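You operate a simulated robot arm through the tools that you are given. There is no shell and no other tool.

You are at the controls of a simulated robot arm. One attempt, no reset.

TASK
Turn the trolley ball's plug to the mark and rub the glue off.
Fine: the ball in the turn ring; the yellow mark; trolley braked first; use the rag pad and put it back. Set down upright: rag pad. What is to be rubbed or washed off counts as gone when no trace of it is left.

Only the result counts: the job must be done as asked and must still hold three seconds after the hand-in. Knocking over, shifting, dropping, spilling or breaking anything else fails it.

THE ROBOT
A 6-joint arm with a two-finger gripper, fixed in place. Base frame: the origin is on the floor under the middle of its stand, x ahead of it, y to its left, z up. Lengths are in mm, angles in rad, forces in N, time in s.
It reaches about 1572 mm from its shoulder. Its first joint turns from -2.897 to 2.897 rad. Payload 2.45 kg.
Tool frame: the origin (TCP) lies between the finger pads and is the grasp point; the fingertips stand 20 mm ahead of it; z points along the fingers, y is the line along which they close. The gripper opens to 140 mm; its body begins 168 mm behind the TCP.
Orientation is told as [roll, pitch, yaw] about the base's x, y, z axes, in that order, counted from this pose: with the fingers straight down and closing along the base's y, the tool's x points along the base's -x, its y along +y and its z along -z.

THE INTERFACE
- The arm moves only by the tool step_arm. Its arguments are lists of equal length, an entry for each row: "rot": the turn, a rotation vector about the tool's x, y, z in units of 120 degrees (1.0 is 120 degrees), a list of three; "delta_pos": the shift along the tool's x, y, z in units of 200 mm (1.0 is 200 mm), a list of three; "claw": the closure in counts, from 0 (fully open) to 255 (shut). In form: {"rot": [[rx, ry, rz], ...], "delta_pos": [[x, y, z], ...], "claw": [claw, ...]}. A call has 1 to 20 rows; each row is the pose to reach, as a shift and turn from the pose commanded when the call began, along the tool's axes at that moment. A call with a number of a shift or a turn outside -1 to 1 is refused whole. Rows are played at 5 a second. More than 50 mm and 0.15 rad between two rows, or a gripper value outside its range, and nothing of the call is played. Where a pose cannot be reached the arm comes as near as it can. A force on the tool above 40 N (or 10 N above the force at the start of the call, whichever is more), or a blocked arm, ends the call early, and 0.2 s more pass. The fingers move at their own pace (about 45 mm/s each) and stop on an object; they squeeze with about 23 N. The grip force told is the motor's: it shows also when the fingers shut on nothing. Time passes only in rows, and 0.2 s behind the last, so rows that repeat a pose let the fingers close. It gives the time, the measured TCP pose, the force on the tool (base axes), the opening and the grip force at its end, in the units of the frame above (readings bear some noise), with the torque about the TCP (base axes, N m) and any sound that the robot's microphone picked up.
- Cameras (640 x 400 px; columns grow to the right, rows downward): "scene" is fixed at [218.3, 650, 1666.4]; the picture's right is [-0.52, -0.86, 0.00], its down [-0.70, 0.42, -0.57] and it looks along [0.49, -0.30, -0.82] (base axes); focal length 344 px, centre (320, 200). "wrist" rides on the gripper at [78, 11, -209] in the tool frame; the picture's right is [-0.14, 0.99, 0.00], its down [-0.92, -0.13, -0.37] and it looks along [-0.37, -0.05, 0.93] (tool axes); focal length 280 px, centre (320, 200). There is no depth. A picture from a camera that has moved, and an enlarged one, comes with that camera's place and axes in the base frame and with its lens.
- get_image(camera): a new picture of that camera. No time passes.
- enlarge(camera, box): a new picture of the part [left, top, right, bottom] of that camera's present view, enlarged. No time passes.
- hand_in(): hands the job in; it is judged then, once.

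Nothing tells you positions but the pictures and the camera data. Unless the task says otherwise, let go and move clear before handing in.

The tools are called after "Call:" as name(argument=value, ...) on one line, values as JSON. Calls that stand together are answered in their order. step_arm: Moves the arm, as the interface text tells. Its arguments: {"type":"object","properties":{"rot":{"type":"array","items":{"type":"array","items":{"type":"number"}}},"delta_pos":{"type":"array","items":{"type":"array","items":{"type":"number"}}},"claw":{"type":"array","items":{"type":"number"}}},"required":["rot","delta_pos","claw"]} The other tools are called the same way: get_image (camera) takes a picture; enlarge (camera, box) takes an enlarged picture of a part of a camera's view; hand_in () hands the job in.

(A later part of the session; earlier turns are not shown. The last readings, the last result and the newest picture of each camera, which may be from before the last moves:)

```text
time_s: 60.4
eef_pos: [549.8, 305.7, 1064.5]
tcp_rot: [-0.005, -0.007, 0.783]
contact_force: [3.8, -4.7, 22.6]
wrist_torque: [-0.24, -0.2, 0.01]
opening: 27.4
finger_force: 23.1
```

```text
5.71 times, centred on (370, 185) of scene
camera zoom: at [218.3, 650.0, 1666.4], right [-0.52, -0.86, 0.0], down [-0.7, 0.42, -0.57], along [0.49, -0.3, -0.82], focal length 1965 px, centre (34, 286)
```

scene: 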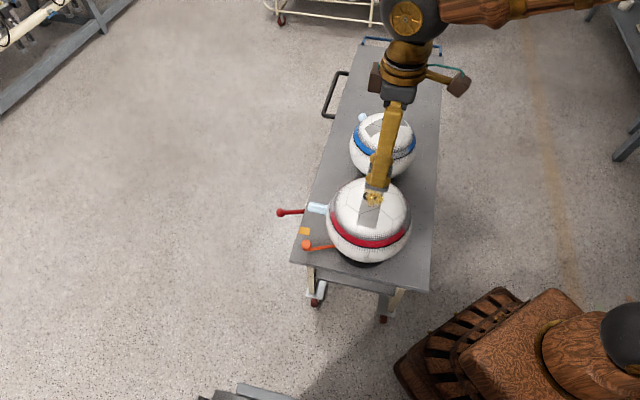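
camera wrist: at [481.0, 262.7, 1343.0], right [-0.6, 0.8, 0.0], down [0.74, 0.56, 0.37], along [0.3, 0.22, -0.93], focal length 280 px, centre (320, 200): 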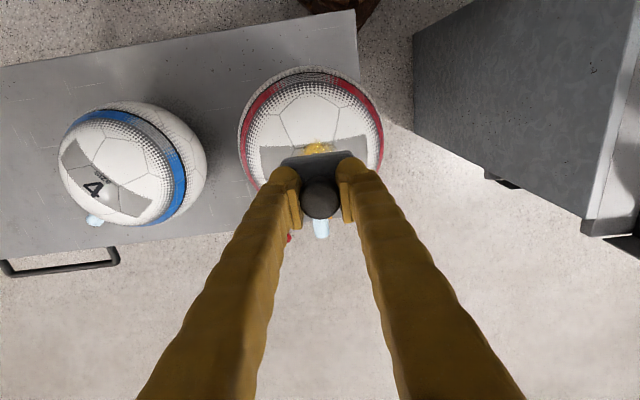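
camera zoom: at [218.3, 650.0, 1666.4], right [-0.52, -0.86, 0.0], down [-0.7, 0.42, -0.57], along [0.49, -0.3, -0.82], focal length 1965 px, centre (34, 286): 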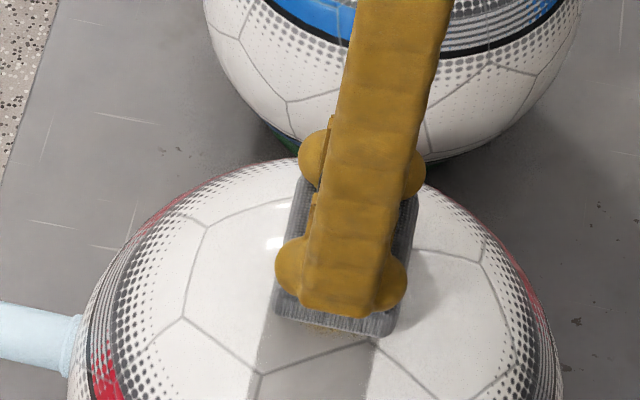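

The ball tips and jams the pad once the press exceeds a few newtons. I'll lift off, look at the wiped spot, and work with an even lighter touch.

Call:
step_arm(rot=[[0, 0, 0], [0, 0, 0], [0, 0, 0]], delta_pos=[[0, 0.03, -0.01], [0, 0, -0.01], [0, -0.1, -0.25]], claw=[255, 255, 255])

Call:
enlarge(camera="scene", box=[355, 180, 395, 215])

```text
refused: row 3 steps farther than a row can; nothing moved
```

```text
11.43 times, centred on (375, 198) of scene
camera zoom: at [218.3, 650.0, 1666.4], right [-0.52, -0.86, 0.0], down [-0.7, 0.42, -0.57], along [0.49, -0.3, -0.82], focal length 3930 px, centre (-309, 229)
```

zoom: 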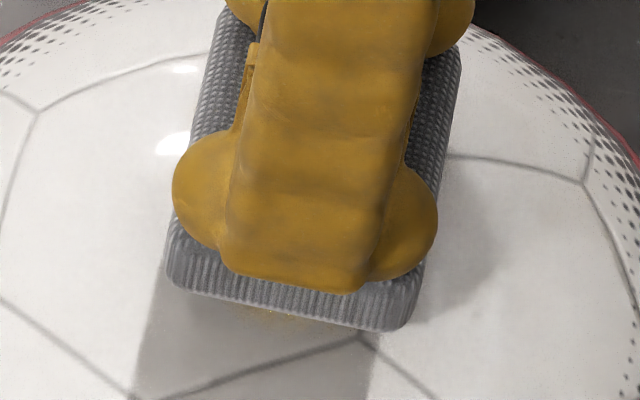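

Call:
step_arm(rot=[[0, 0, 0], [0, 0, 0], [0, 0, 0], [0, 0, 0]], delta_pos=[[0, 0, -0.01], [0, -0.03, -0.03], [0, -0.06, -0.2], [0, -0.1, -0.35]], claw=[255, 255, 255, 255])

Call:
enlarge(camera="scene", box=[355, 180, 395, 215])

Call:
enlarge(camera="scene", box=[330, 110, 410, 180])

```text
time_s: 61.4
eef_pos: [562.4, 291.7, 1134.6]
tcp_rot: [-0.002, -0.004, 0.785]
contact_force: [0.1, -0.2, -0.8]
wrist_torque: [-0.02, -0.02, 0.02]
opening: 27.4
finger_force: 23.1
```

```text
11.43 times, centred on (375, 198) of scene
camera zoom: at [218.3, 650.0, 1666.4], right [-0.52, -0.86, 0.0], down [-0.7, 0.42, -0.57], along [0.49, -0.3, -0.82], focal length 3930 px, centre (-309, 229)
```

zoom: 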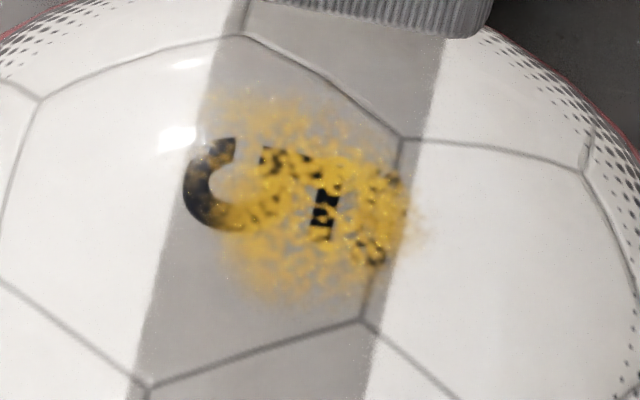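

```text
5.71 times, centred on (370, 145) of scene
camera zoom: at [218.3, 650.0, 1666.4], right [-0.52, -0.86, 0.0], down [-0.7, 0.42, -0.57], along [0.49, -0.3, -0.82], focal length 1965 px, centre (34, 514)
```

zoom: 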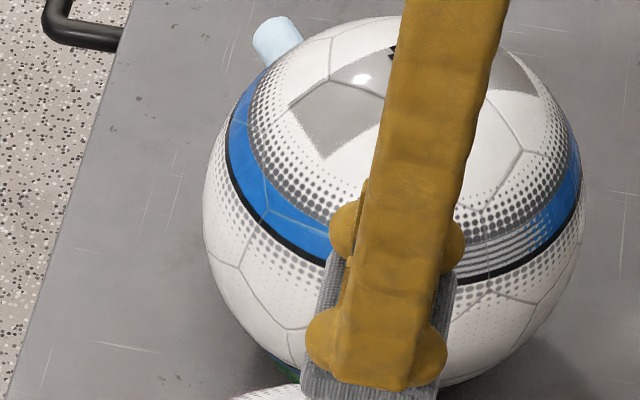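

Call:
enlarge(camera="scene", box=[363, 187, 387, 209])

```text
16.00 times, centred on (375, 198) of scene
camera zoom: at [218.3, 650.0, 1666.4], right [-0.52, -0.86, 0.0], down [-0.7, 0.42, -0.57], along [0.49, -0.3, -0.82], focal length 5502 px, centre (-560, 232)
```

zoom: 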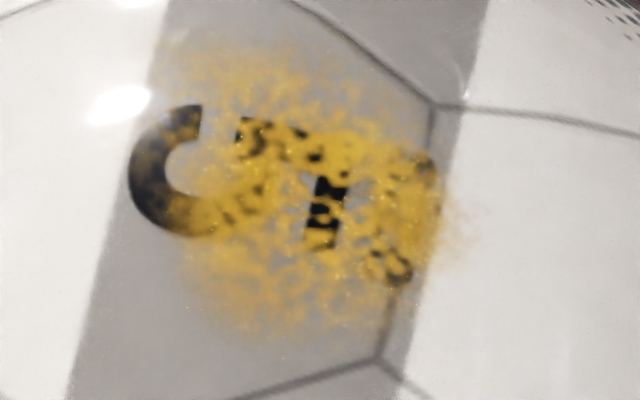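

Call:
step_arm(rot=[[0, 0, 0], [0, 0, 0], [0, 0, 0], [0, 0, 0]], delta_pos=[[0, 0.035, 0.15], [0, 0.07, 0.3], [0, 0.07, 0.345], [0, 0.07, 0.345]], claw=[255, 255, 255, 255])

Call:
step_arm(rot=[[0, 0, 0], [0, 0, 0], [0, 0, 0]], delta_pos=[[0, 0, 0.002], [0, 0, 0.004], [0, 0, 0.004]], claw=[255, 255, 255])

```text
time_s: 62.4
eef_pos: [553.4, 300.8, 1064.8]
tcp_rot: [-0.005, -0.007, 0.785]
contact_force: [-0.1, -0.1, -0.9]
wrist_torque: [0.03, 0.03, -0.01]
opening: 27.3
finger_force: 22.8
```

```text
time_s: 63.2
eef_pos: [554.3, 300.3, 1063.8]
tcp_rot: [-0.004, -0.007, 0.787]
contact_force: [-0.5, -0.3, -0.8]
wrist_torque: [-0.03, 0.01, 0.01]
opening: 27.2
finger_force: 23.1
```

Call:
step_arm(rot=[[0, 0, 0], [0, 0, 0], [0, 0, 0], [0, 0, 0], [0, 0, 0], [0, 0, 0], [0, 0, 0], [0, 0, 0]], delta_pos=[[0, 0, 0.0005], [0, 0.02, 0.0005], [0, 0.04, 0.0005], [0, 0.06, 0.0005], [0, 0.04, 0.0005], [0, 0.02, 0.0005], [0, 0, 0.0005], [0, 0, 0.0005]], claw=[255, 255, 255, 255, 255, 255, 255, 255])

```text
time_s: 65.0
eef_pos: [553.9, 302.8, 1064.2]
tcp_rot: [-0.006, -0.006, 0.785]
contact_force: [-0.8, 0.2, -0.3]
wrist_torque: [0.01, -0.01, -0.02]
opening: 27.3
finger_force: 22.6
```

Call:
step_arm(rot=[[0, 0, 0], [0, 0, 0], [0, 0, 0]], delta_pos=[[0, 0.02, 0], [0, 0.04, 0], [0, 0.06, 0]], claw=[255, 255, 255])

Call:
enlarge(camera="scene", box=[330, 150, 410, 220])

```text
time_s: 65.8
eef_pos: [544.7, 311.1, 1064.8]
tcp_rot: [-0.005, -0.008, 0.783]
contact_force: [3.8, -5.7, 25.1]
wrist_torque: [-0.35, -0.27, -0.03]
opening: 27.3
finger_force: 22.7
```

```text
5.71 times, centred on (370, 185) of scene
camera zoom: at [218.3, 650.0, 1666.4], right [-0.52, -0.86, 0.0], down [-0.7, 0.42, -0.57], along [0.49, -0.3, -0.82], focal length 1965 px, centre (34, 286)
```

zoom: 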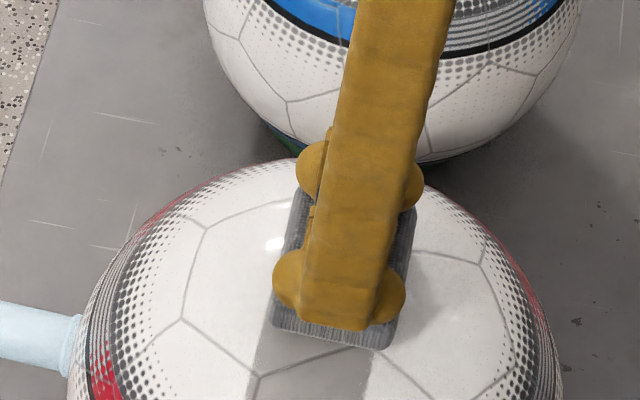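

Force builds up again in this direction. I'll go back and test the opposite direction at the same height, to tell ball tipping apart from a slope effect.

Call:
step_arm(rot=[[0, 0, 0], [0, 0, 0], [0, 0, 0], [0, 0, 0]], delta_pos=[[0, -0.02, 0], [0, -0.04, 0], [0, -0.06, 0], [0, -0.06, 0]], claw=[255, 255, 255, 255])

Call:
step_arm(rot=[[0, 0, 0], [0, 0, 0], [0, 0, 0]], delta_pos=[[0, -0.02, 0], [0, -0.04, 0], [0, -0.06, 0]], claw=[255, 255, 255])

Call:
enlarge(camera="scene", box=[330, 150, 410, 220])

```text
time_s: 66.8
eef_pos: [553.3, 301.5, 1064.9]
tcp_rot: [-0.006, -0.007, 0.784]
contact_force: [-4.4, 5.9, 26.3]
wrist_torque: [0.13, 0.09, 0.04]
opening: 27.4
finger_force: 22.6
```

```text
time_s: 67.3
eef_pos: [556.4, 299.2, 1065.7]
tcp_rot: [-0.003, -0.007, 0.783]
contact_force: [-2.0, 3.6, 10.1]
wrist_torque: [0.08, 0.09, 0.01]
opening: 27.3
finger_force: 23.0
stopped in row 2: the force on the tool passed its limit at 43 N (the readings are from after the stop); the commanded pose is now the measured one
```

```text
5.71 times, centred on (370, 185) of scene
camera zoom: at [218.3, 650.0, 1666.4], right [-0.52, -0.86, 0.0], down [-0.7, 0.42, -0.57], along [0.49, -0.3, -0.82], focal length 1965 px, centre (34, 286)
```

zoom: 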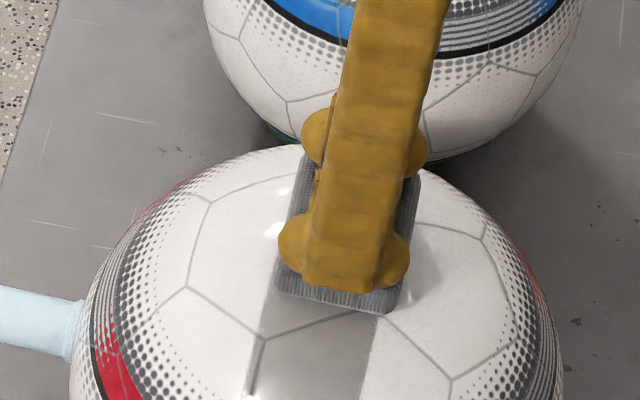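

The ball tips in both directions, so the press must be much lighter and the friction kept down. I'll lift off now and check that the ball has settled back.

Call:
step_arm(rot=[[0, 0, 0], [0, 0, 0], [0, 0, 0], [0, 0, 0], [0, 0, 0]], delta_pos=[[0, 0, -0.01], [0, 0, -0.05], [0, -0.03, -0.2], [0, -0.1, -0.38], [0, -0.25, -0.5]], claw=[255, 255, 255, 255, 255])

Call:
enlarge(camera="scene", box=[330, 150, 410, 220])

Call:
enlarge(camera="scene", box=[363, 187, 387, 209])

Call:
get_image(camera="wrist")

```text
time_s: 68.5
eef_pos: [591.8, 262.2, 1165.9]
tcp_rot: [-0.005, -0.009, 0.785]
contact_force: [0.1, 0.1, -1.4]
wrist_torque: [0.0, 0.01, -0.02]
opening: 27.4
finger_force: 22.8
```

```text
5.71 times, centred on (370, 185) of scene
camera zoom: at [218.3, 650.0, 1666.4], right [-0.52, -0.86, 0.0], down [-0.7, 0.42, -0.57], along [0.49, -0.3, -0.82], focal length 1965 px, centre (34, 286)
```

zoom: 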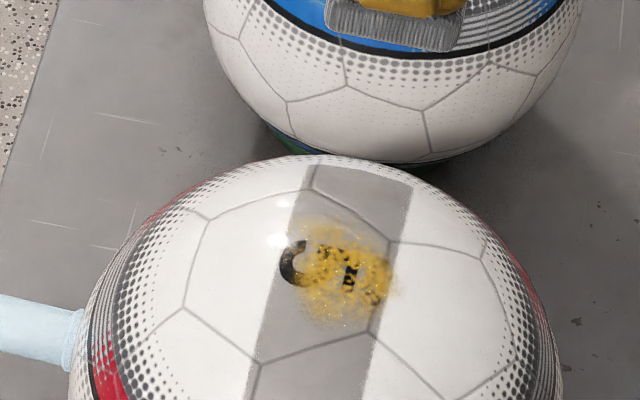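

```text
16.00 times, centred on (375, 198) of scene
camera zoom: at [218.3, 650.0, 1666.4], right [-0.52, -0.86, 0.0], down [-0.7, 0.42, -0.57], along [0.49, -0.3, -0.82], focal length 5502 px, centre (-560, 232)
```

zoom: 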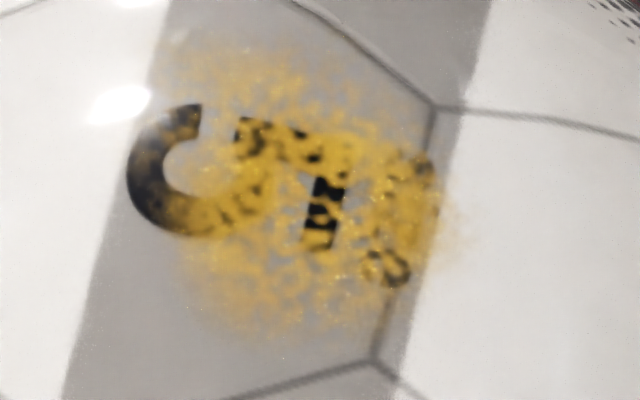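

```text
taken
camera wrist: at [528.4, 215.6, 1372.9], right [-0.6, 0.8, 0.0], down [0.74, 0.56, 0.38], along [0.3, 0.22, -0.93], focal length 280 px, centre (320, 200)
```

wrist: 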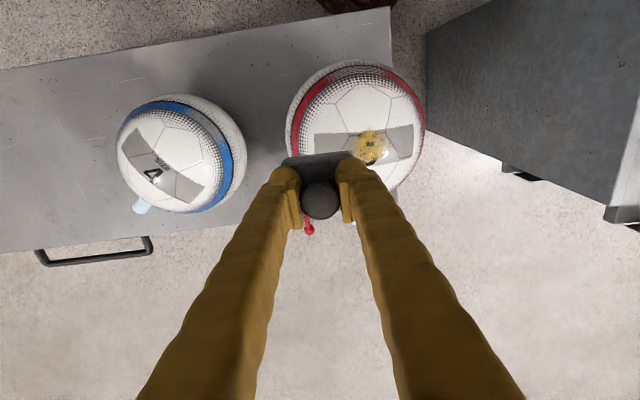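

The ball is seated as before. A rigid press makes it tip, so I'll use the gripper as a force limiter: rest the pad on the ball with a very light grip, so that it can slip up between the fingers. I'll go back over the top and test that.

Call:
step_arm(rot=[[0, 0, 0], [0, 0, 0], [0, 0, 0], [0, 0, 0], [0, 0, 0]], delta_pos=[[0, 0.13, 0.15], [0, 0.276, 0.3], [0, 0.276, 0.42], [0, 0.276, 0.49], [0, 0.276, 0.49]], claw=[255, 255, 255, 255, 255])

Call:
step_arm(rot=[[0, 0, 0], [0, 0, 0], [0, 0, 0]], delta_pos=[[0, 0, 0.005], [0, 0, 0.01], [0, 0, 0.01]], claw=[255, 255, 255])

```text
time_s: 69.7
eef_pos: [553.8, 301.9, 1066.7]
tcp_rot: [-0.007, -0.008, 0.784]
contact_force: [0.4, -0.5, 0.1]
wrist_torque: [0.01, 0.0, -0.05]
opening: 27.6
finger_force: 22.7
```

```text
time_s: 70.5
eef_pos: [553.4, 303.1, 1065.2]
tcp_rot: [-0.006, -0.008, 0.784]
contact_force: [-0.3, 0.8, 0.2]
wrist_torque: [0.0, -0.04, 0.01]
opening: 27.3
finger_force: 23.0
```

Call:
step_arm(rot=[[0, 0, 0], [0, 0, 0]], delta_pos=[[0, 0, 0], [0, 0, 0]], claw=[212, 212])

Call:
step_arm(rot=[[0, 0, 0], [0, 0, 0]], delta_pos=[[0, 0, 0], [0, 0, 0]], claw=[208, 208])

Call:
step_arm(rot=[[0, 0, 0], [0, 0, 0]], delta_pos=[[0, 0, 0], [0, 0, 0]], claw=[206, 206])

```text
time_s: 71.1
eef_pos: [554.3, 302.6, 1065.9]
tcp_rot: [-0.006, -0.008, 0.783]
contact_force: [0.1, -0.5, -0.2]
wrist_torque: [0.01, 0.02, 0.0]
opening: 27.5
finger_force: 22.8
```

```text
time_s: 71.7
eef_pos: [553.5, 301.4, 1066.0]
tcp_rot: [-0.005, -0.01, 0.784]
contact_force: [0.6, -0.5, -0.6]
wrist_torque: [-0.02, 0.03, -0.01]
opening: 27.2
finger_force: 23.4
```

```text
time_s: 72.3
eef_pos: [554.7, 302.2, 1066.1]
tcp_rot: [-0.006, -0.01, 0.783]
contact_force: [0.0, -0.3, 0.1]
wrist_torque: [0.01, 0.02, 0.01]
opening: 28.3
finger_force: 3.6
```

At claw 206 the grip is only about 3.6 N. I'll lower 1.5 mm and see how much force reaches the ball.

Call:
step_arm(rot=[[0, 0, 0], [0, 0, 0], [0, 0, 0], [0, 0, 0]], delta_pos=[[0, 0, 0.003], [0, 0, 0.006], [0, 0, 0.0085], [0, 0, 0.0085]], claw=[206, 206, 206, 206])

Call:
enlarge(camera="scene", box=[330, 150, 410, 220])

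Call:
enlarge(camera="wrist", box=[250, 130, 390, 240])

```text
time_s: 73.3
eef_pos: [553.9, 301.9, 1063.5]
tcp_rot: [-0.005, -0.009, 0.784]
contact_force: [-2.3, 2.4, 14.7]
wrist_torque: [0.09, 0.09, 0.01]
opening: 28.2
finger_force: 1.5
```

```text
5.71 times, centred on (370, 185) of scene
camera zoom: at [218.3, 650.0, 1666.4], right [-0.52, -0.86, 0.0], down [-0.7, 0.42, -0.57], along [0.49, -0.3, -0.82], focal length 1965 px, centre (34, 286)
```

zoom: 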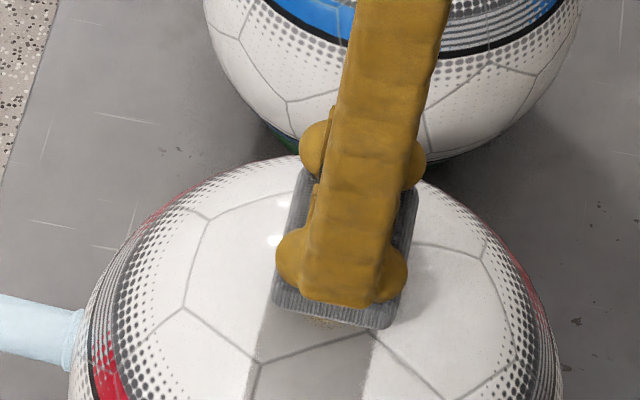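

```text
3.64 times, centred on (320, 185) of wrist
camera zoom: at [489.1, 255.0, 1271.2], right [-0.6, 0.8, 0.0], down [0.74, 0.56, 0.38], along [0.3, 0.22, -0.93], focal length 1020 px, centre (320, 254)
```

zoom: 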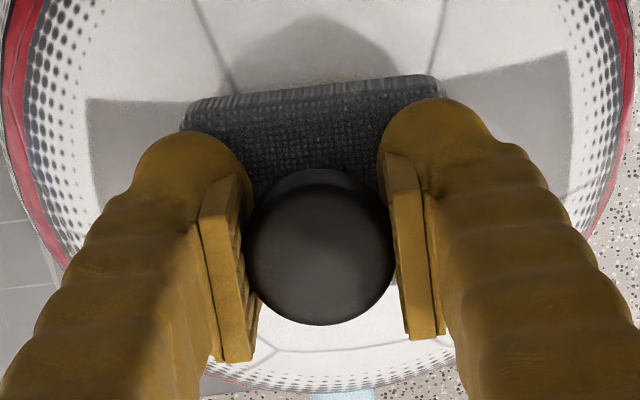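

The fingertips were standing on the block itself, which is why the force passed straight through. I'll let the pad rest on the ball, re-grip about 8 mm higher on the cap, and hold it only lightly.

Call:
step_arm(rot=[[0, 0, 0], [0, 0, 0], [0, 0, 0], [0, 0, 0], [0, 0, 0], [0, 0, 0], [0, 0, 0], [0, 0, 0]], delta_pos=[[0, 0, -0.004], [0, 0, -0.005], [0, 0, -0.005], [0, 0, -0.015], [0, 0, -0.03], [0, 0, -0.045], [0, 0, -0.045], [0, 0, -0.045]], claw=[206, 203, 202, 202, 202, 202, 206, 206])

Call:
enlarge(camera="scene", box=[330, 150, 410, 220])

Call:
enlarge(camera="wrist", box=[250, 130, 390, 240])

```text
time_s: 75.1
eef_pos: [553.2, 302.2, 1072.2]
tcp_rot: [-0.007, -0.01, 0.782]
contact_force: [0.0, -1.0, 0.4]
wrist_torque: [0.0, -0.04, 0.01]
opening: 28.1
finger_force: 7.1
```

```text
5.71 times, centred on (370, 185) of scene
camera zoom: at [218.3, 650.0, 1666.4], right [-0.52, -0.86, 0.0], down [-0.7, 0.42, -0.57], along [0.49, -0.3, -0.82], focal length 1965 px, centre (34, 286)
```

zoom: 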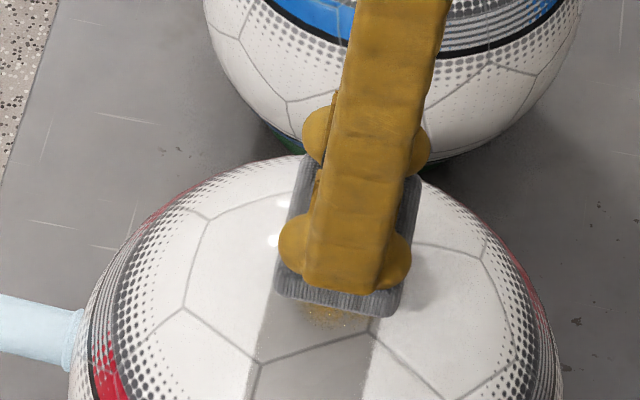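

```text
3.64 times, centred on (320, 185) of wrist
camera zoom: at [489.3, 254.8, 1279.8], right [-0.6, 0.8, 0.0], down [0.74, 0.56, 0.38], along [0.3, 0.22, -0.93], focal length 1020 px, centre (320, 254)
```

zoom: 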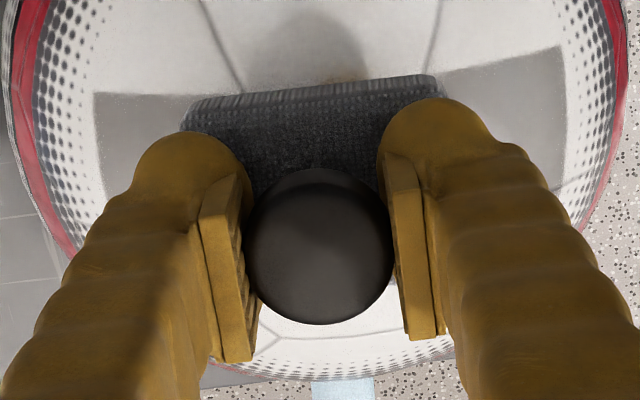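

The pad came up with the fingers. I'll lower it back to the ball, open a little wider so that it really lets go, then raise and re-close.

Call:
step_arm(rot=[[0, 0, 0], [0, 0, 0], [0, 0, 0], [0, 0, 0], [0, 0, 0], [0, 0, 0]], delta_pos=[[0, 0, 0.015], [0, 0, 0.03], [0, 0, 0.038], [0, 0, 0.038], [0, 0, 0.038], [0, 0, 0.038]], claw=[206, 206, 206, 198, 194, 194])

Call:
enlarge(camera="wrist", box=[250, 130, 390, 240])

```text
time_s: 76.5
eef_pos: [552.2, 301.9, 1065.4]
tcp_rot: [-0.005, -0.01, 0.786]
contact_force: [0.8, -0.3, 0.1]
wrist_torque: [0.0, 0.0, -0.01]
opening: 33.3
finger_force: 0.0
```

```text
3.64 times, centred on (320, 185) of wrist
camera zoom: at [489.0, 254.8, 1272.5], right [-0.6, 0.8, 0.0], down [0.74, 0.56, 0.38], along [0.3, 0.22, -0.93], focal length 1020 px, centre (320, 254)
```

zoom: 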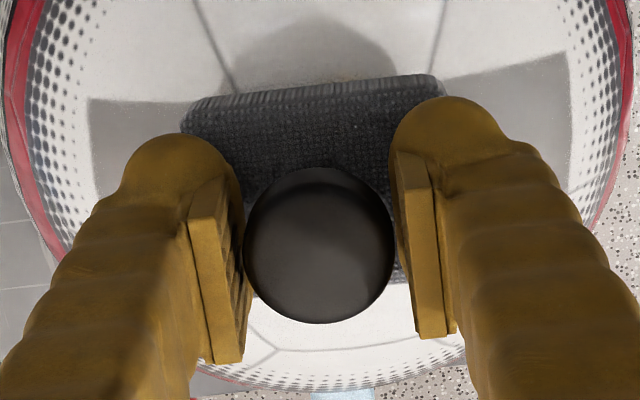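

Call:
step_arm(rot=[[0, 0, 0], [0, 0, 0], [0, 0, 0]], delta_pos=[[0, 0, -0.02], [0, 0, -0.04], [0, 0, -0.04]], claw=[194, 194, 194])

Call:
enlarge(camera="wrist", box=[250, 130, 390, 240])

Call:
enlarge(camera="scene", box=[330, 150, 410, 220])

```text
time_s: 77.3
eef_pos: [553.4, 302.6, 1072.6]
tcp_rot: [-0.005, -0.008, 0.783]
contact_force: [0.2, -0.2, 0.5]
wrist_torque: [0.0, 0.01, 0.0]
opening: 33.7
finger_force: 0.1
```

```text
3.64 times, centred on (320, 185) of wrist
camera zoom: at [489.1, 255.1, 1280.5], right [-0.6, 0.8, 0.0], down [0.74, 0.56, 0.38], along [0.3, 0.22, -0.93], focal length 1020 px, centre (320, 254)
```

zoom: 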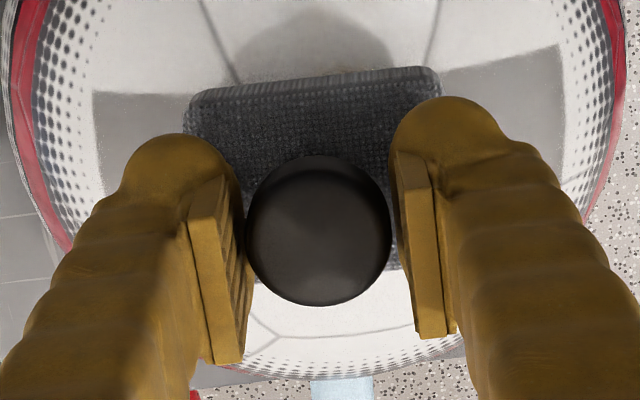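

```text
5.71 times, centred on (370, 185) of scene
camera zoom: at [218.3, 650.0, 1666.4], right [-0.52, -0.86, 0.0], down [-0.7, 0.42, -0.57], along [0.49, -0.3, -0.82], focal length 1965 px, centre (34, 286)
```

zoom: 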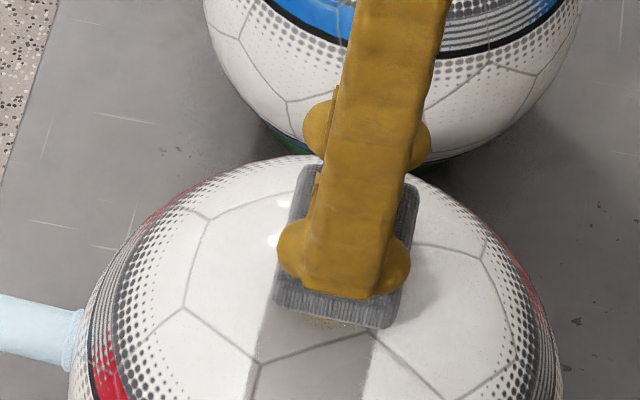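

The pad now rests on the ball by itself, 8 mm lower in the fingers. I'll close lightly and press 2 mm to see what force gets through.

Call:
step_arm(rot=[[0, 0, 0], [0, 0, 0], [0, 0, 0]], delta_pos=[[0, 0, 0], [0, 0, 0], [0, 0, 0]], claw=[200, 206, 206])

Call:
step_arm(rot=[[0, 0, 0], [0, 0, 0], [0, 0, 0]], delta_pos=[[0, 0, 0.005], [0, 0, 0.01], [0, 0, 0.01]], claw=[206, 206, 206])

```text
time_s: 78.1
eef_pos: [553.1, 302.2, 1073.4]
tcp_rot: [-0.005, -0.01, 0.783]
contact_force: [0.0, -0.5, 1.8]
wrist_torque: [-0.04, -0.03, -0.01]
opening: 28.4
finger_force: 23.0
```

```text
time_s: 78.9
eef_pos: [553.9, 303.8, 1070.6]
tcp_rot: [-0.005, -0.007, 0.784]
contact_force: [0.8, -0.3, -0.3]
wrist_torque: [0.01, 0.0, 0.0]
opening: 28.0
finger_force: 3.9
```

Call:
step_arm(rot=[[0, 0, 0], [0, 0, 0], [0, 0, 0]], delta_pos=[[0, 0, 0.005], [0, 0, 0.01], [0, 0, 0.01]], claw=[206, 206, 206])

Call:
enlarge(camera="wrist", box=[250, 130, 390, 240])

```text
time_s: 79.7
eef_pos: [553.4, 302.1, 1067.9]
tcp_rot: [-0.004, -0.01, 0.785]
contact_force: [0.6, -0.4, 1.6]
wrist_torque: [-0.01, -0.03, -0.02]
opening: 28.1
finger_force: 6.7
```

```text
3.64 times, centred on (320, 185) of wrist
camera zoom: at [489.4, 254.8, 1275.9], right [-0.6, 0.8, 0.0], down [0.74, 0.56, 0.38], along [0.3, 0.22, -0.93], focal length 1020 px, centre (320, 254)
```

zoom: 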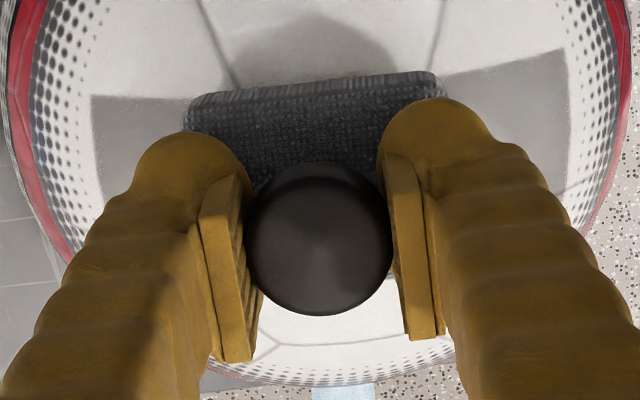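

The grip slips as intended: only about 1.6 N gets through while the pad slides between the fingers. Now a short stroke with a slight downward bias to see whether the pad slides on the ball.

Call:
step_arm(rot=[[0, 0, 0], [0, 0, 0], [0, 0, 0], [0, 0, 0], [0, 0, 0]], delta_pos=[[0, 0.015, 0.0005], [0, 0.03, 0.001], [0, 0.045, 0.0015], [0, 0.06, 0.002], [0, 0.075, 0.0025]], claw=[206, 206, 206, 206, 206])

Call:
enlarge(camera="scene", box=[330, 150, 410, 220])

Call:
enlarge(camera="wrist", box=[250, 130, 390, 240])

```text
time_s: 80.9
eef_pos: [543.2, 313.5, 1069.0]
tcp_rot: [-0.006, -0.009, 0.784]
contact_force: [0.5, -0.1, 0.9]
wrist_torque: [0.02, 0.0, -0.01]
opening: 28.4
finger_force: 3.9
```

```text
5.71 times, centred on (370, 185) of scene
camera zoom: at [218.3, 650.0, 1666.4], right [-0.52, -0.86, 0.0], down [-0.7, 0.42, -0.57], along [0.49, -0.3, -0.82], focal length 1965 px, centre (34, 286)
```

zoom: 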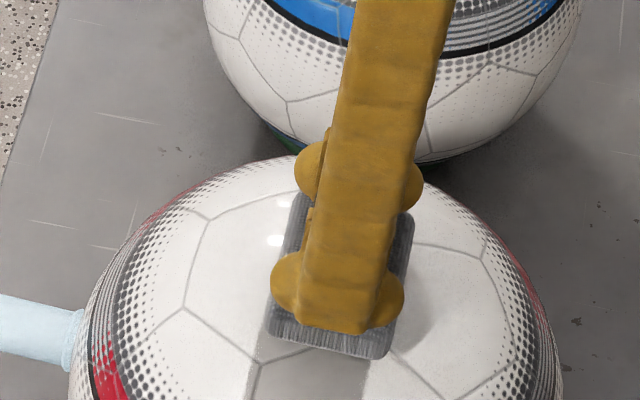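

```text
3.64 times, centred on (320, 185) of wrist
camera zoom: at [478.7, 265.6, 1275.6], right [-0.6, 0.8, 0.0], down [0.74, 0.56, 0.38], along [0.3, 0.22, -0.93], focal length 1020 px, centre (320, 254)
```

zoom: 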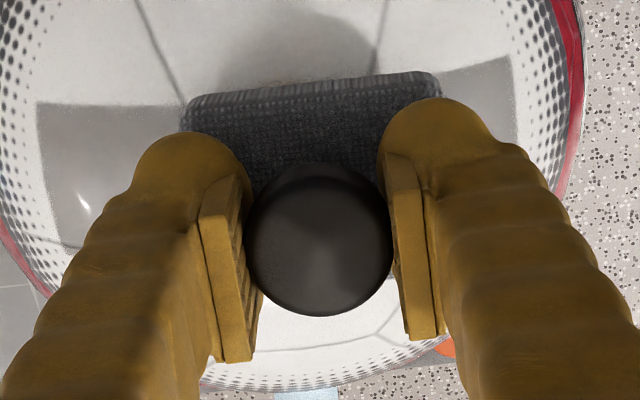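

The pad slid 15 mm with the ball perfectly still. Now I'll sweep the contact over the glue by tilting the tool about the ball's centre, starting with an outward sweep of 15° along the closing axis.

Call:
step_arm(rot=[[0, 0, 0], [0, 0, 0], [0.025, 0, 0], [0.05, 0, 0], [0.075, 0, 0], [0.1, 0, 0], [0.125, 0, 0]], delta_pos=[[0, -0.0375, 0.001], [0, -0.075, 0.002], [0, -0.0316, 0.0041], [0, 0.0118, 0.0085], [0, 0.0548, 0.0152], [0, 0.0976, 0.0241], [0, 0.1398, 0.0353]], claw=[206, 206, 206, 206, 206, 206, 206])

Call:
enlarge(camera="scene", box=[330, 150, 410, 220])

```text
time_s: 82.5
eef_pos: [531.5, 328.5, 1058.1]
tcp_rot: [-0.25, -0.001, 0.777]
contact_force: [-18.2, 7.6, 59.3]
wrist_torque: [-0.21, 0.13, -0.23]
opening: 28.3
finger_force: 22.8
stopped in row 7: the force on the tool passed its limit at 59 N (the readings are from after the stop); the commanded pose is now the measured one
```

```text
5.71 times, centred on (370, 185) of scene
camera zoom: at [218.3, 650.0, 1666.4], right [-0.52, -0.86, 0.0], down [-0.7, 0.42, -0.57], along [0.49, -0.3, -0.82], focal length 1965 px, centre (34, 286)
```

zoom: 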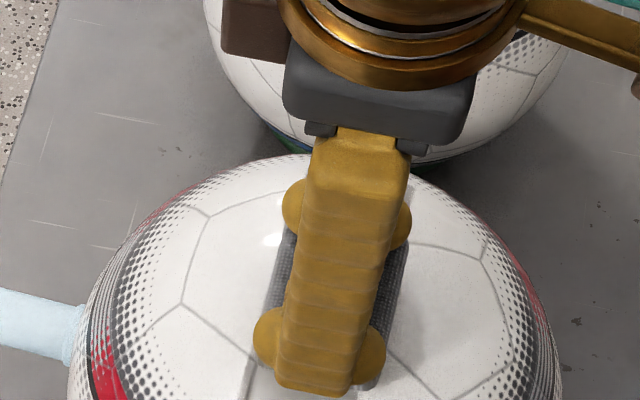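

With the light grip the pad did not follow the tilt and wedged under the fingertips. I'll back off, firm up the grip, return to level, and look at the ball and the pad.

Call:
step_arm(rot=[[0, 0, 0], [0, 0, 0], [0, 0, 0], [0, 0, 0], [0, 0, 0]], delta_pos=[[0, 0, -0.006], [0, 0, -0.012], [0, 0, -0.015], [0, 0, -0.03], [0, 0, -0.06]], claw=[206, 215, 255, 255, 255])

Call:
enlarge(camera="scene", box=[330, 150, 410, 220])

Call:
enlarge(camera="wrist", box=[250, 130, 390, 240])

```text
time_s: 83.7
eef_pos: [528.9, 329.5, 1065.3]
tcp_rot: [-0.249, 0.006, 0.775]
contact_force: [-0.1, 0.0, -0.6]
wrist_torque: [-0.02, 0.02, 0.01]
opening: 27.5
finger_force: 23.0
```

```text
5.71 times, centred on (370, 185) of scene
camera zoom: at [218.3, 650.0, 1666.4], right [-0.52, -0.86, 0.0], down [-0.7, 0.42, -0.57], along [0.49, -0.3, -0.82], focal length 1965 px, centre (34, 286)
```

zoom: 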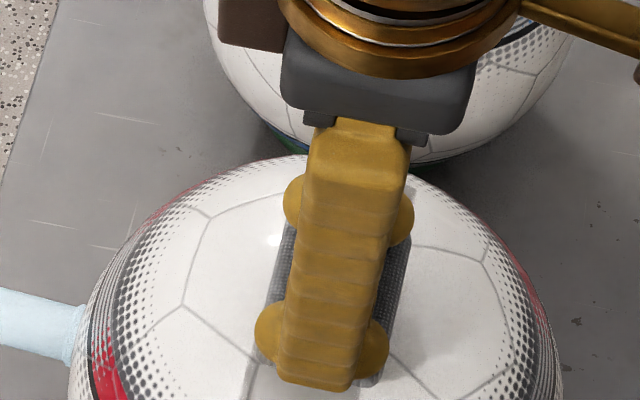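

```text
3.64 times, centred on (320, 185) of wrist
camera zoom: at [431.4, 320.3, 1265.3], right [-0.57, 0.78, -0.24], down [0.68, 0.62, 0.38], along [0.45, 0.05, -0.89], focal length 1020 px, centre (320, 254)
```

zoom: 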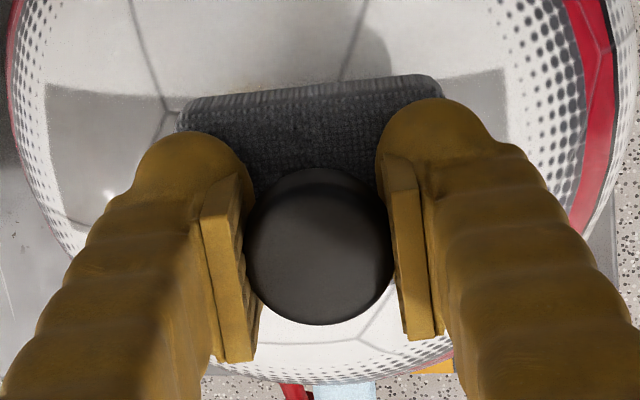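

Call:
step_arm(rot=[[-0.03, 0, 0], [-0.06, 0, 0], [-0.09, 0, 0], [-0.119, 0, 0], [-0.119, 0, 0]], delta_pos=[[0, -0.1, -0.1], [0, -0.2, -0.2], [0, -0.32, -0.3], [0, -0.45, -0.4], [0, -0.55, -0.5]], claw=[255, 255, 255, 255, 255])

Call:
enlarge(camera="scene", box=[363, 187, 387, 209])

Call:
get_image(camera="wrist")

```text
time_s: 84.9
eef_pos: [583.9, 271.6, 1195.1]
tcp_rot: [0.0, 0.001, 0.78]
contact_force: [0.4, -0.7, -0.7]
wrist_torque: [0.04, -0.01, 0.0]
opening: 27.3
finger_force: 23.6
```

```text
16.00 times, centred on (375, 198) of scene
camera zoom: at [218.3, 650.0, 1666.4], right [-0.52, -0.86, 0.0], down [-0.7, 0.42, -0.57], along [0.49, -0.3, -0.82], focal length 5502 px, centre (-560, 232)
```

zoom: 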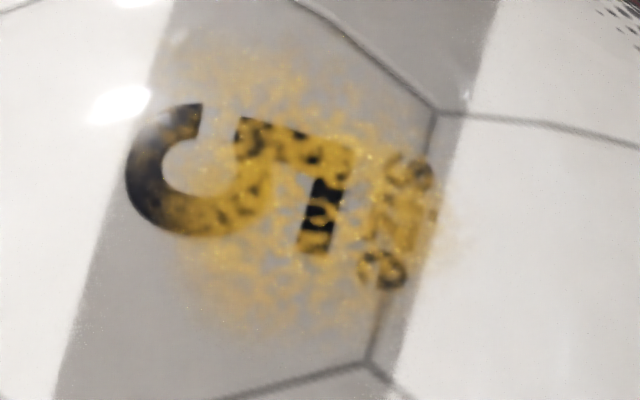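

```text
taken
camera wrist: at [521.6, 225.1, 1402.7], right [-0.6, 0.8, 0.0], down [0.75, 0.55, 0.37], along [0.3, 0.22, -0.93], focal length 280 px, centre (320, 200)
```

wrist: 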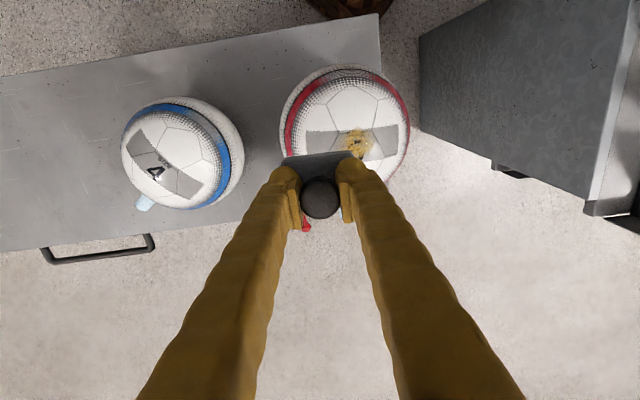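

The whole patch has visibly faded: the "5" now shows clearly. So it is the amount of gentle rubbing that counts. I'll set the pad back on top, re-grip high and light, and do many light level strokes.

Call:
step_arm(rot=[[0, 0, 0], [0, 0, 0], [0, 0, 0], [0, 0, 0], [0, 0, 0]], delta_pos=[[0, 0.1, 0.15], [0, 0.2167, 0.3], [0, 0.2167, 0.5], [0, 0.2167, 0.62], [0, 0.2167, 0.62]], claw=[255, 255, 255, 255, 255])

Call:
step_arm(rot=[[0, 0, 0], [0, 0, 0], [0, 0, 0], [0, 0, 0], [0, 0, 0]], delta_pos=[[0, 0, 0.01], [0, 0, 0.015], [0, 0, 0.02], [0, 0, 0.024], [0, 0, 0.024]], claw=[255, 255, 255, 255, 255])

```text
time_s: 86.1
eef_pos: [554.6, 303.1, 1068.9]
tcp_rot: [0.001, -0.002, 0.778]
contact_force: [-0.5, 0.1, -0.6]
wrist_torque: [-0.01, -0.01, 0.0]
opening: 27.3
finger_force: 23.6
```

```text
time_s: 87.3
eef_pos: [555.2, 303.6, 1064.5]
tcp_rot: [0.001, -0.002, 0.778]
contact_force: [0.1, 0.3, 0.9]
wrist_torque: [0.01, 0.03, 0.04]
opening: 27.2
finger_force: 23.3
```

Call:
step_arm(rot=[[0, 0, 0], [0, 0, 0], [0, 0, 0], [0, 0, 0], [0, 0, 0], [0, 0, 0], [0, 0, 0], [0, 0, 0]], delta_pos=[[0, 0, 0], [0, 0, 0], [0, 0, -0.01], [0, 0, -0.025], [0, 0, -0.04], [0, 0, -0.04], [0, 0, -0.04], [0, 0, -0.04]], claw=[200, 194, 194, 194, 194, 202, 206, 206])

Call:
enlarge(camera="wrist", box=[250, 130, 390, 240])

```text
time_s: 89.1
eef_pos: [555.2, 302.4, 1072.9]
tcp_rot: [0.0, -0.002, 0.777]
contact_force: [-0.1, 0.6, -0.6]
wrist_torque: [0.0, -0.01, 0.05]
opening: 28.5
finger_force: 14.0
```

```text
3.64 times, centred on (320, 185) of wrist
camera zoom: at [492.2, 255.7, 1281.5], right [-0.6, 0.8, 0.0], down [0.75, 0.55, 0.37], along [0.3, 0.22, -0.93], focal length 1020 px, centre (320, 254)
```

zoom: 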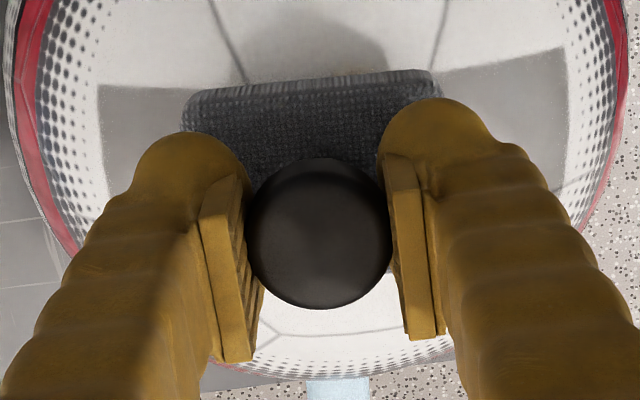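

Call:
step_arm(rot=[[0, 0, 0], [0, 0, 0], [0, 0, 0], [0, 0, 0], [0, 0, 0], [0, 0, 0], [0, 0, 0], [0, 0, 0], [0, 0, 0], [0, 0, 0]], delta_pos=[[0, 0, 0.004], [0, 0, 0.008], [0, 0.0375, 0.0083], [0, 0.075, 0.0086], [0, 0.0375, 0.0089], [0, 0, 0.0092], [0, -0.0375, 0.0095], [0, -0.075, 0.0098], [0, -0.0375, 0.0101], [0, 0, 0.0104]], claw=[206, 206, 206, 206, 206, 206, 206, 206, 206, 206])

Call:
enlarge(camera="scene", box=[330, 150, 410, 220])

Call:
enlarge(camera="wrist", box=[250, 130, 390, 240])

```text
time_s: 91.3
eef_pos: [554.4, 302.7, 1070.6]
tcp_rot: [0.001, -0.002, 0.778]
contact_force: [-0.1, 0.5, 0.7]
wrist_torque: [0.02, 0.0, 0.0]
opening: 28.2
finger_force: 7.0
```

```text
5.71 times, centred on (370, 185) of scene
camera zoom: at [218.3, 650.0, 1666.4], right [-0.52, -0.86, 0.0], down [-0.7, 0.42, -0.57], along [0.49, -0.3, -0.82], focal length 1965 px, centre (34, 286)
```

zoom: 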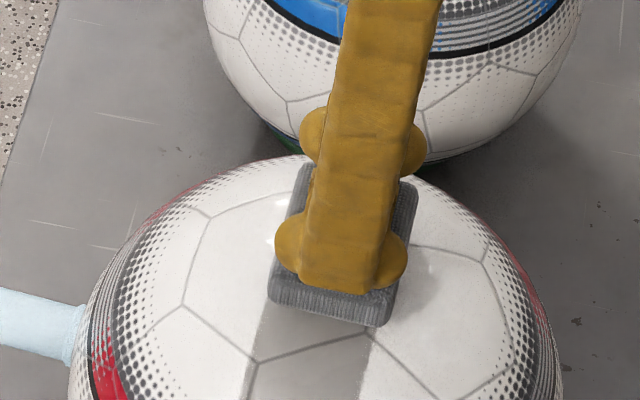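

```text
3.64 times, centred on (320, 185) of wrist
camera zoom: at [492.2, 256.2, 1279.4], right [-0.6, 0.8, 0.0], down [0.75, 0.55, 0.37], along [0.3, 0.22, -0.93], focal length 1020 px, centre (320, 254)
```

zoom: 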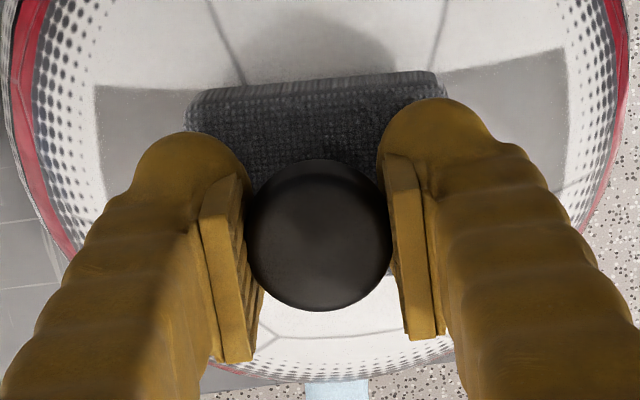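

Stroking is smooth and the ball stays still. I'll continue with a longer series.

Call:
step_arm(rot=[[0, 0, 0], [0, 0, 0], [0, 0, 0], [0, 0, 0], [0, 0, 0], [0, 0, 0], [0, 0, 0], [0, 0, 0], [0, 0, 0], [0, 0, 0], [0, 0, 0], [0, 0, 0], [0, 0, 0], [0, 0, 0], [0, 0, 0], [0, 0, 0]], delta_pos=[[0, 0.04, 0.0003], [0, 0.08, 0.0006], [0, 0.04, 0.0009], [0, 0, 0.0012], [0, -0.04, 0.0015], [0, -0.08, 0.0018], [0, -0.04, 0.0021], [0, 0, 0.0024], [0, 0.04, 0.0027], [0, 0.08, 0.003], [0, 0.04, 0.0033], [0, 0, 0.0036], [0, -0.04, 0.0039], [0, -0.08, 0.0042], [0, -0.04, 0.0045], [0, 0, 0.0048]], claw=[206, 206, 206, 206, 206, 206, 206, 206, 206, 206, 206, 206, 206, 206, 206, 206])

Call:
enlarge(camera="scene", box=[330, 150, 410, 220])

Call:
enlarge(camera="wrist", box=[250, 130, 390, 240])

```text
time_s: 94.7
eef_pos: [555.7, 303.4, 1070.4]
tcp_rot: [0.0, -0.002, 0.778]
contact_force: [0.4, 0.6, 1.7]
wrist_torque: [-0.03, -0.01, -0.02]
opening: 27.8
finger_force: 13.1
```

```text
5.71 times, centred on (370, 185) of scene
camera zoom: at [218.3, 650.0, 1666.4], right [-0.52, -0.86, 0.0], down [-0.7, 0.42, -0.57], along [0.49, -0.3, -0.82], focal length 1965 px, centre (34, 286)
```

zoom: 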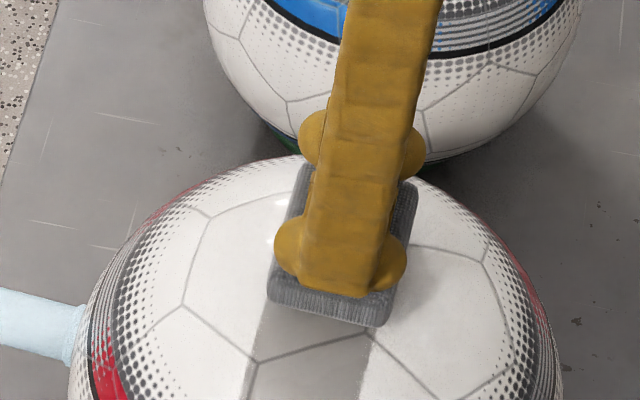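

```text
3.64 times, centred on (320, 185) of wrist
camera zoom: at [491.9, 256.5, 1277.9], right [-0.6, 0.8, 0.0], down [0.75, 0.55, 0.37], along [0.3, 0.22, -0.93], focal length 1020 px, centre (320, 254)
```

zoom: 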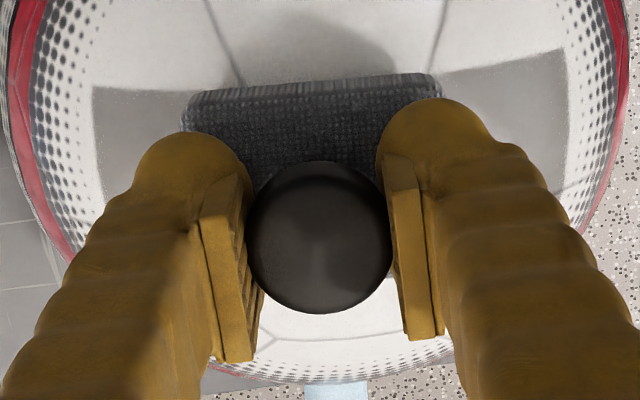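

Let me firm up the grip, lift, and check how much glue is left.

Call:
step_arm(rot=[[0, 0, 0], [0, 0, 0], [0, 0, 0], [0, 0, 0], [0, 0, 0], [0, 0, 0]], delta_pos=[[0, 0, 0], [0, 0, 0], [0, 0, -0.05], [0, -0.05, -0.2], [0, -0.15, -0.4], [0, -0.3, -0.5]], claw=[255, 255, 255, 255, 255, 255])

Call:
enlarge(camera="scene", box=[363, 187, 387, 209])

Call:
get_image(camera="wrist")

```text
time_s: 96.1
eef_pos: [597.6, 259.8, 1168.8]
tcp_rot: [0.001, -0.001, 0.778]
contact_force: [-0.3, 0.1, -0.6]
wrist_torque: [-0.01, 0.03, 0.04]
opening: 27.4
finger_force: 23.0
```

```text
16.00 times, centred on (375, 198) of scene
camera zoom: at [218.3, 650.0, 1666.4], right [-0.52, -0.86, 0.0], down [-0.7, 0.42, -0.57], along [0.49, -0.3, -0.82], focal length 5502 px, centre (-560, 232)
```

zoom: 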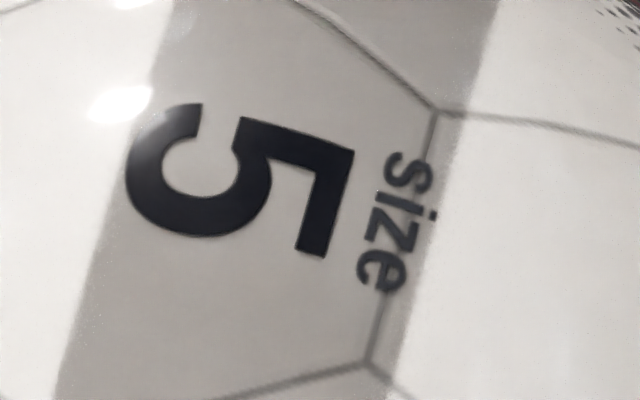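

```text
taken
camera wrist: at [534.6, 213.4, 1377.5], right [-0.6, 0.8, 0.0], down [0.75, 0.55, 0.37], along [0.3, 0.22, -0.93], focal length 280 px, centre (320, 200)
```

wrist: 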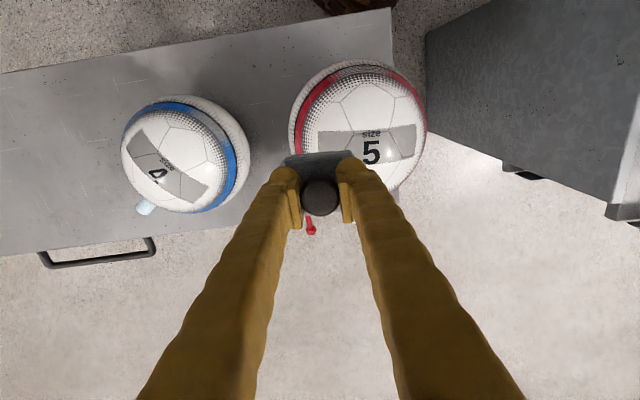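

The glue looks completely gone and "size 5" is fully clear. I'll double-check close up from the wrist camera.

Call:
enlarge(camera="wrist", box=[320, 90, 430, 190])

Call:
enlarge(camera="scene", box=[320, 160, 420, 250])

Call:
enlarge(camera="scene", box=[280, 180, 360, 250])

```text
4.00 times, centred on (375, 140) of wrist
camera zoom: at [534.6, 213.4, 1377.5], right [-0.6, 0.8, 0.0], down [0.75, 0.55, 0.37], along [0.3, 0.22, -0.93], focal length 1122 px, centre (100, 440)
```

zoom: 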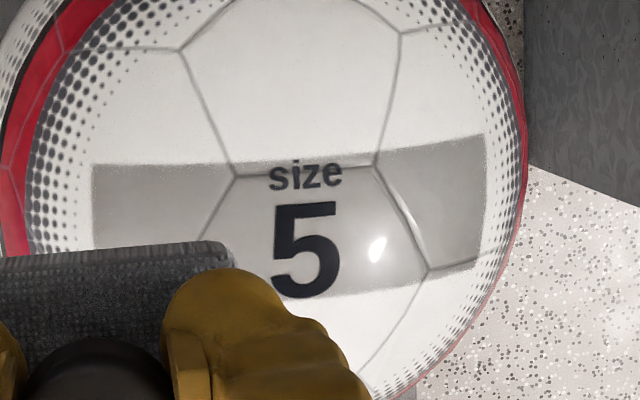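

```text
4.44 times, centred on (370, 205) of scene
camera zoom: at [218.3, 650.0, 1666.4], right [-0.52, -0.86, 0.0], down [-0.7, 0.42, -0.57], along [0.49, -0.3, -0.82], focal length 1528 px, centre (98, 178)
```

zoom: 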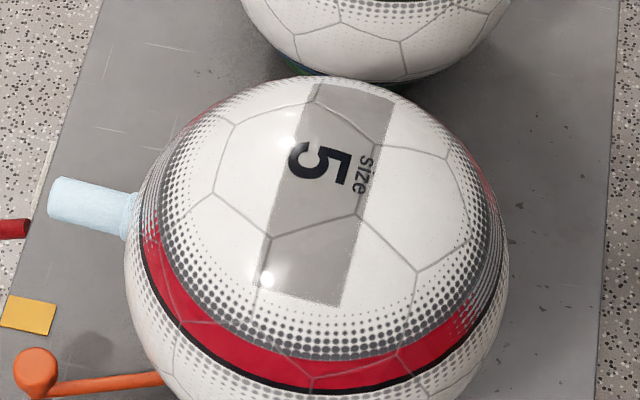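

```text
5.71 times, centred on (320, 215) of scene
camera zoom: at [218.3, 650.0, 1666.4], right [-0.52, -0.86, 0.0], down [-0.7, 0.42, -0.57], along [0.49, -0.3, -0.82], focal length 1965 px, centre (320, 114)
```

zoom: 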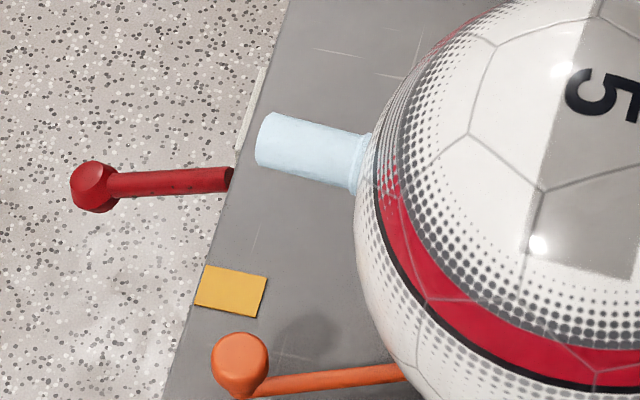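

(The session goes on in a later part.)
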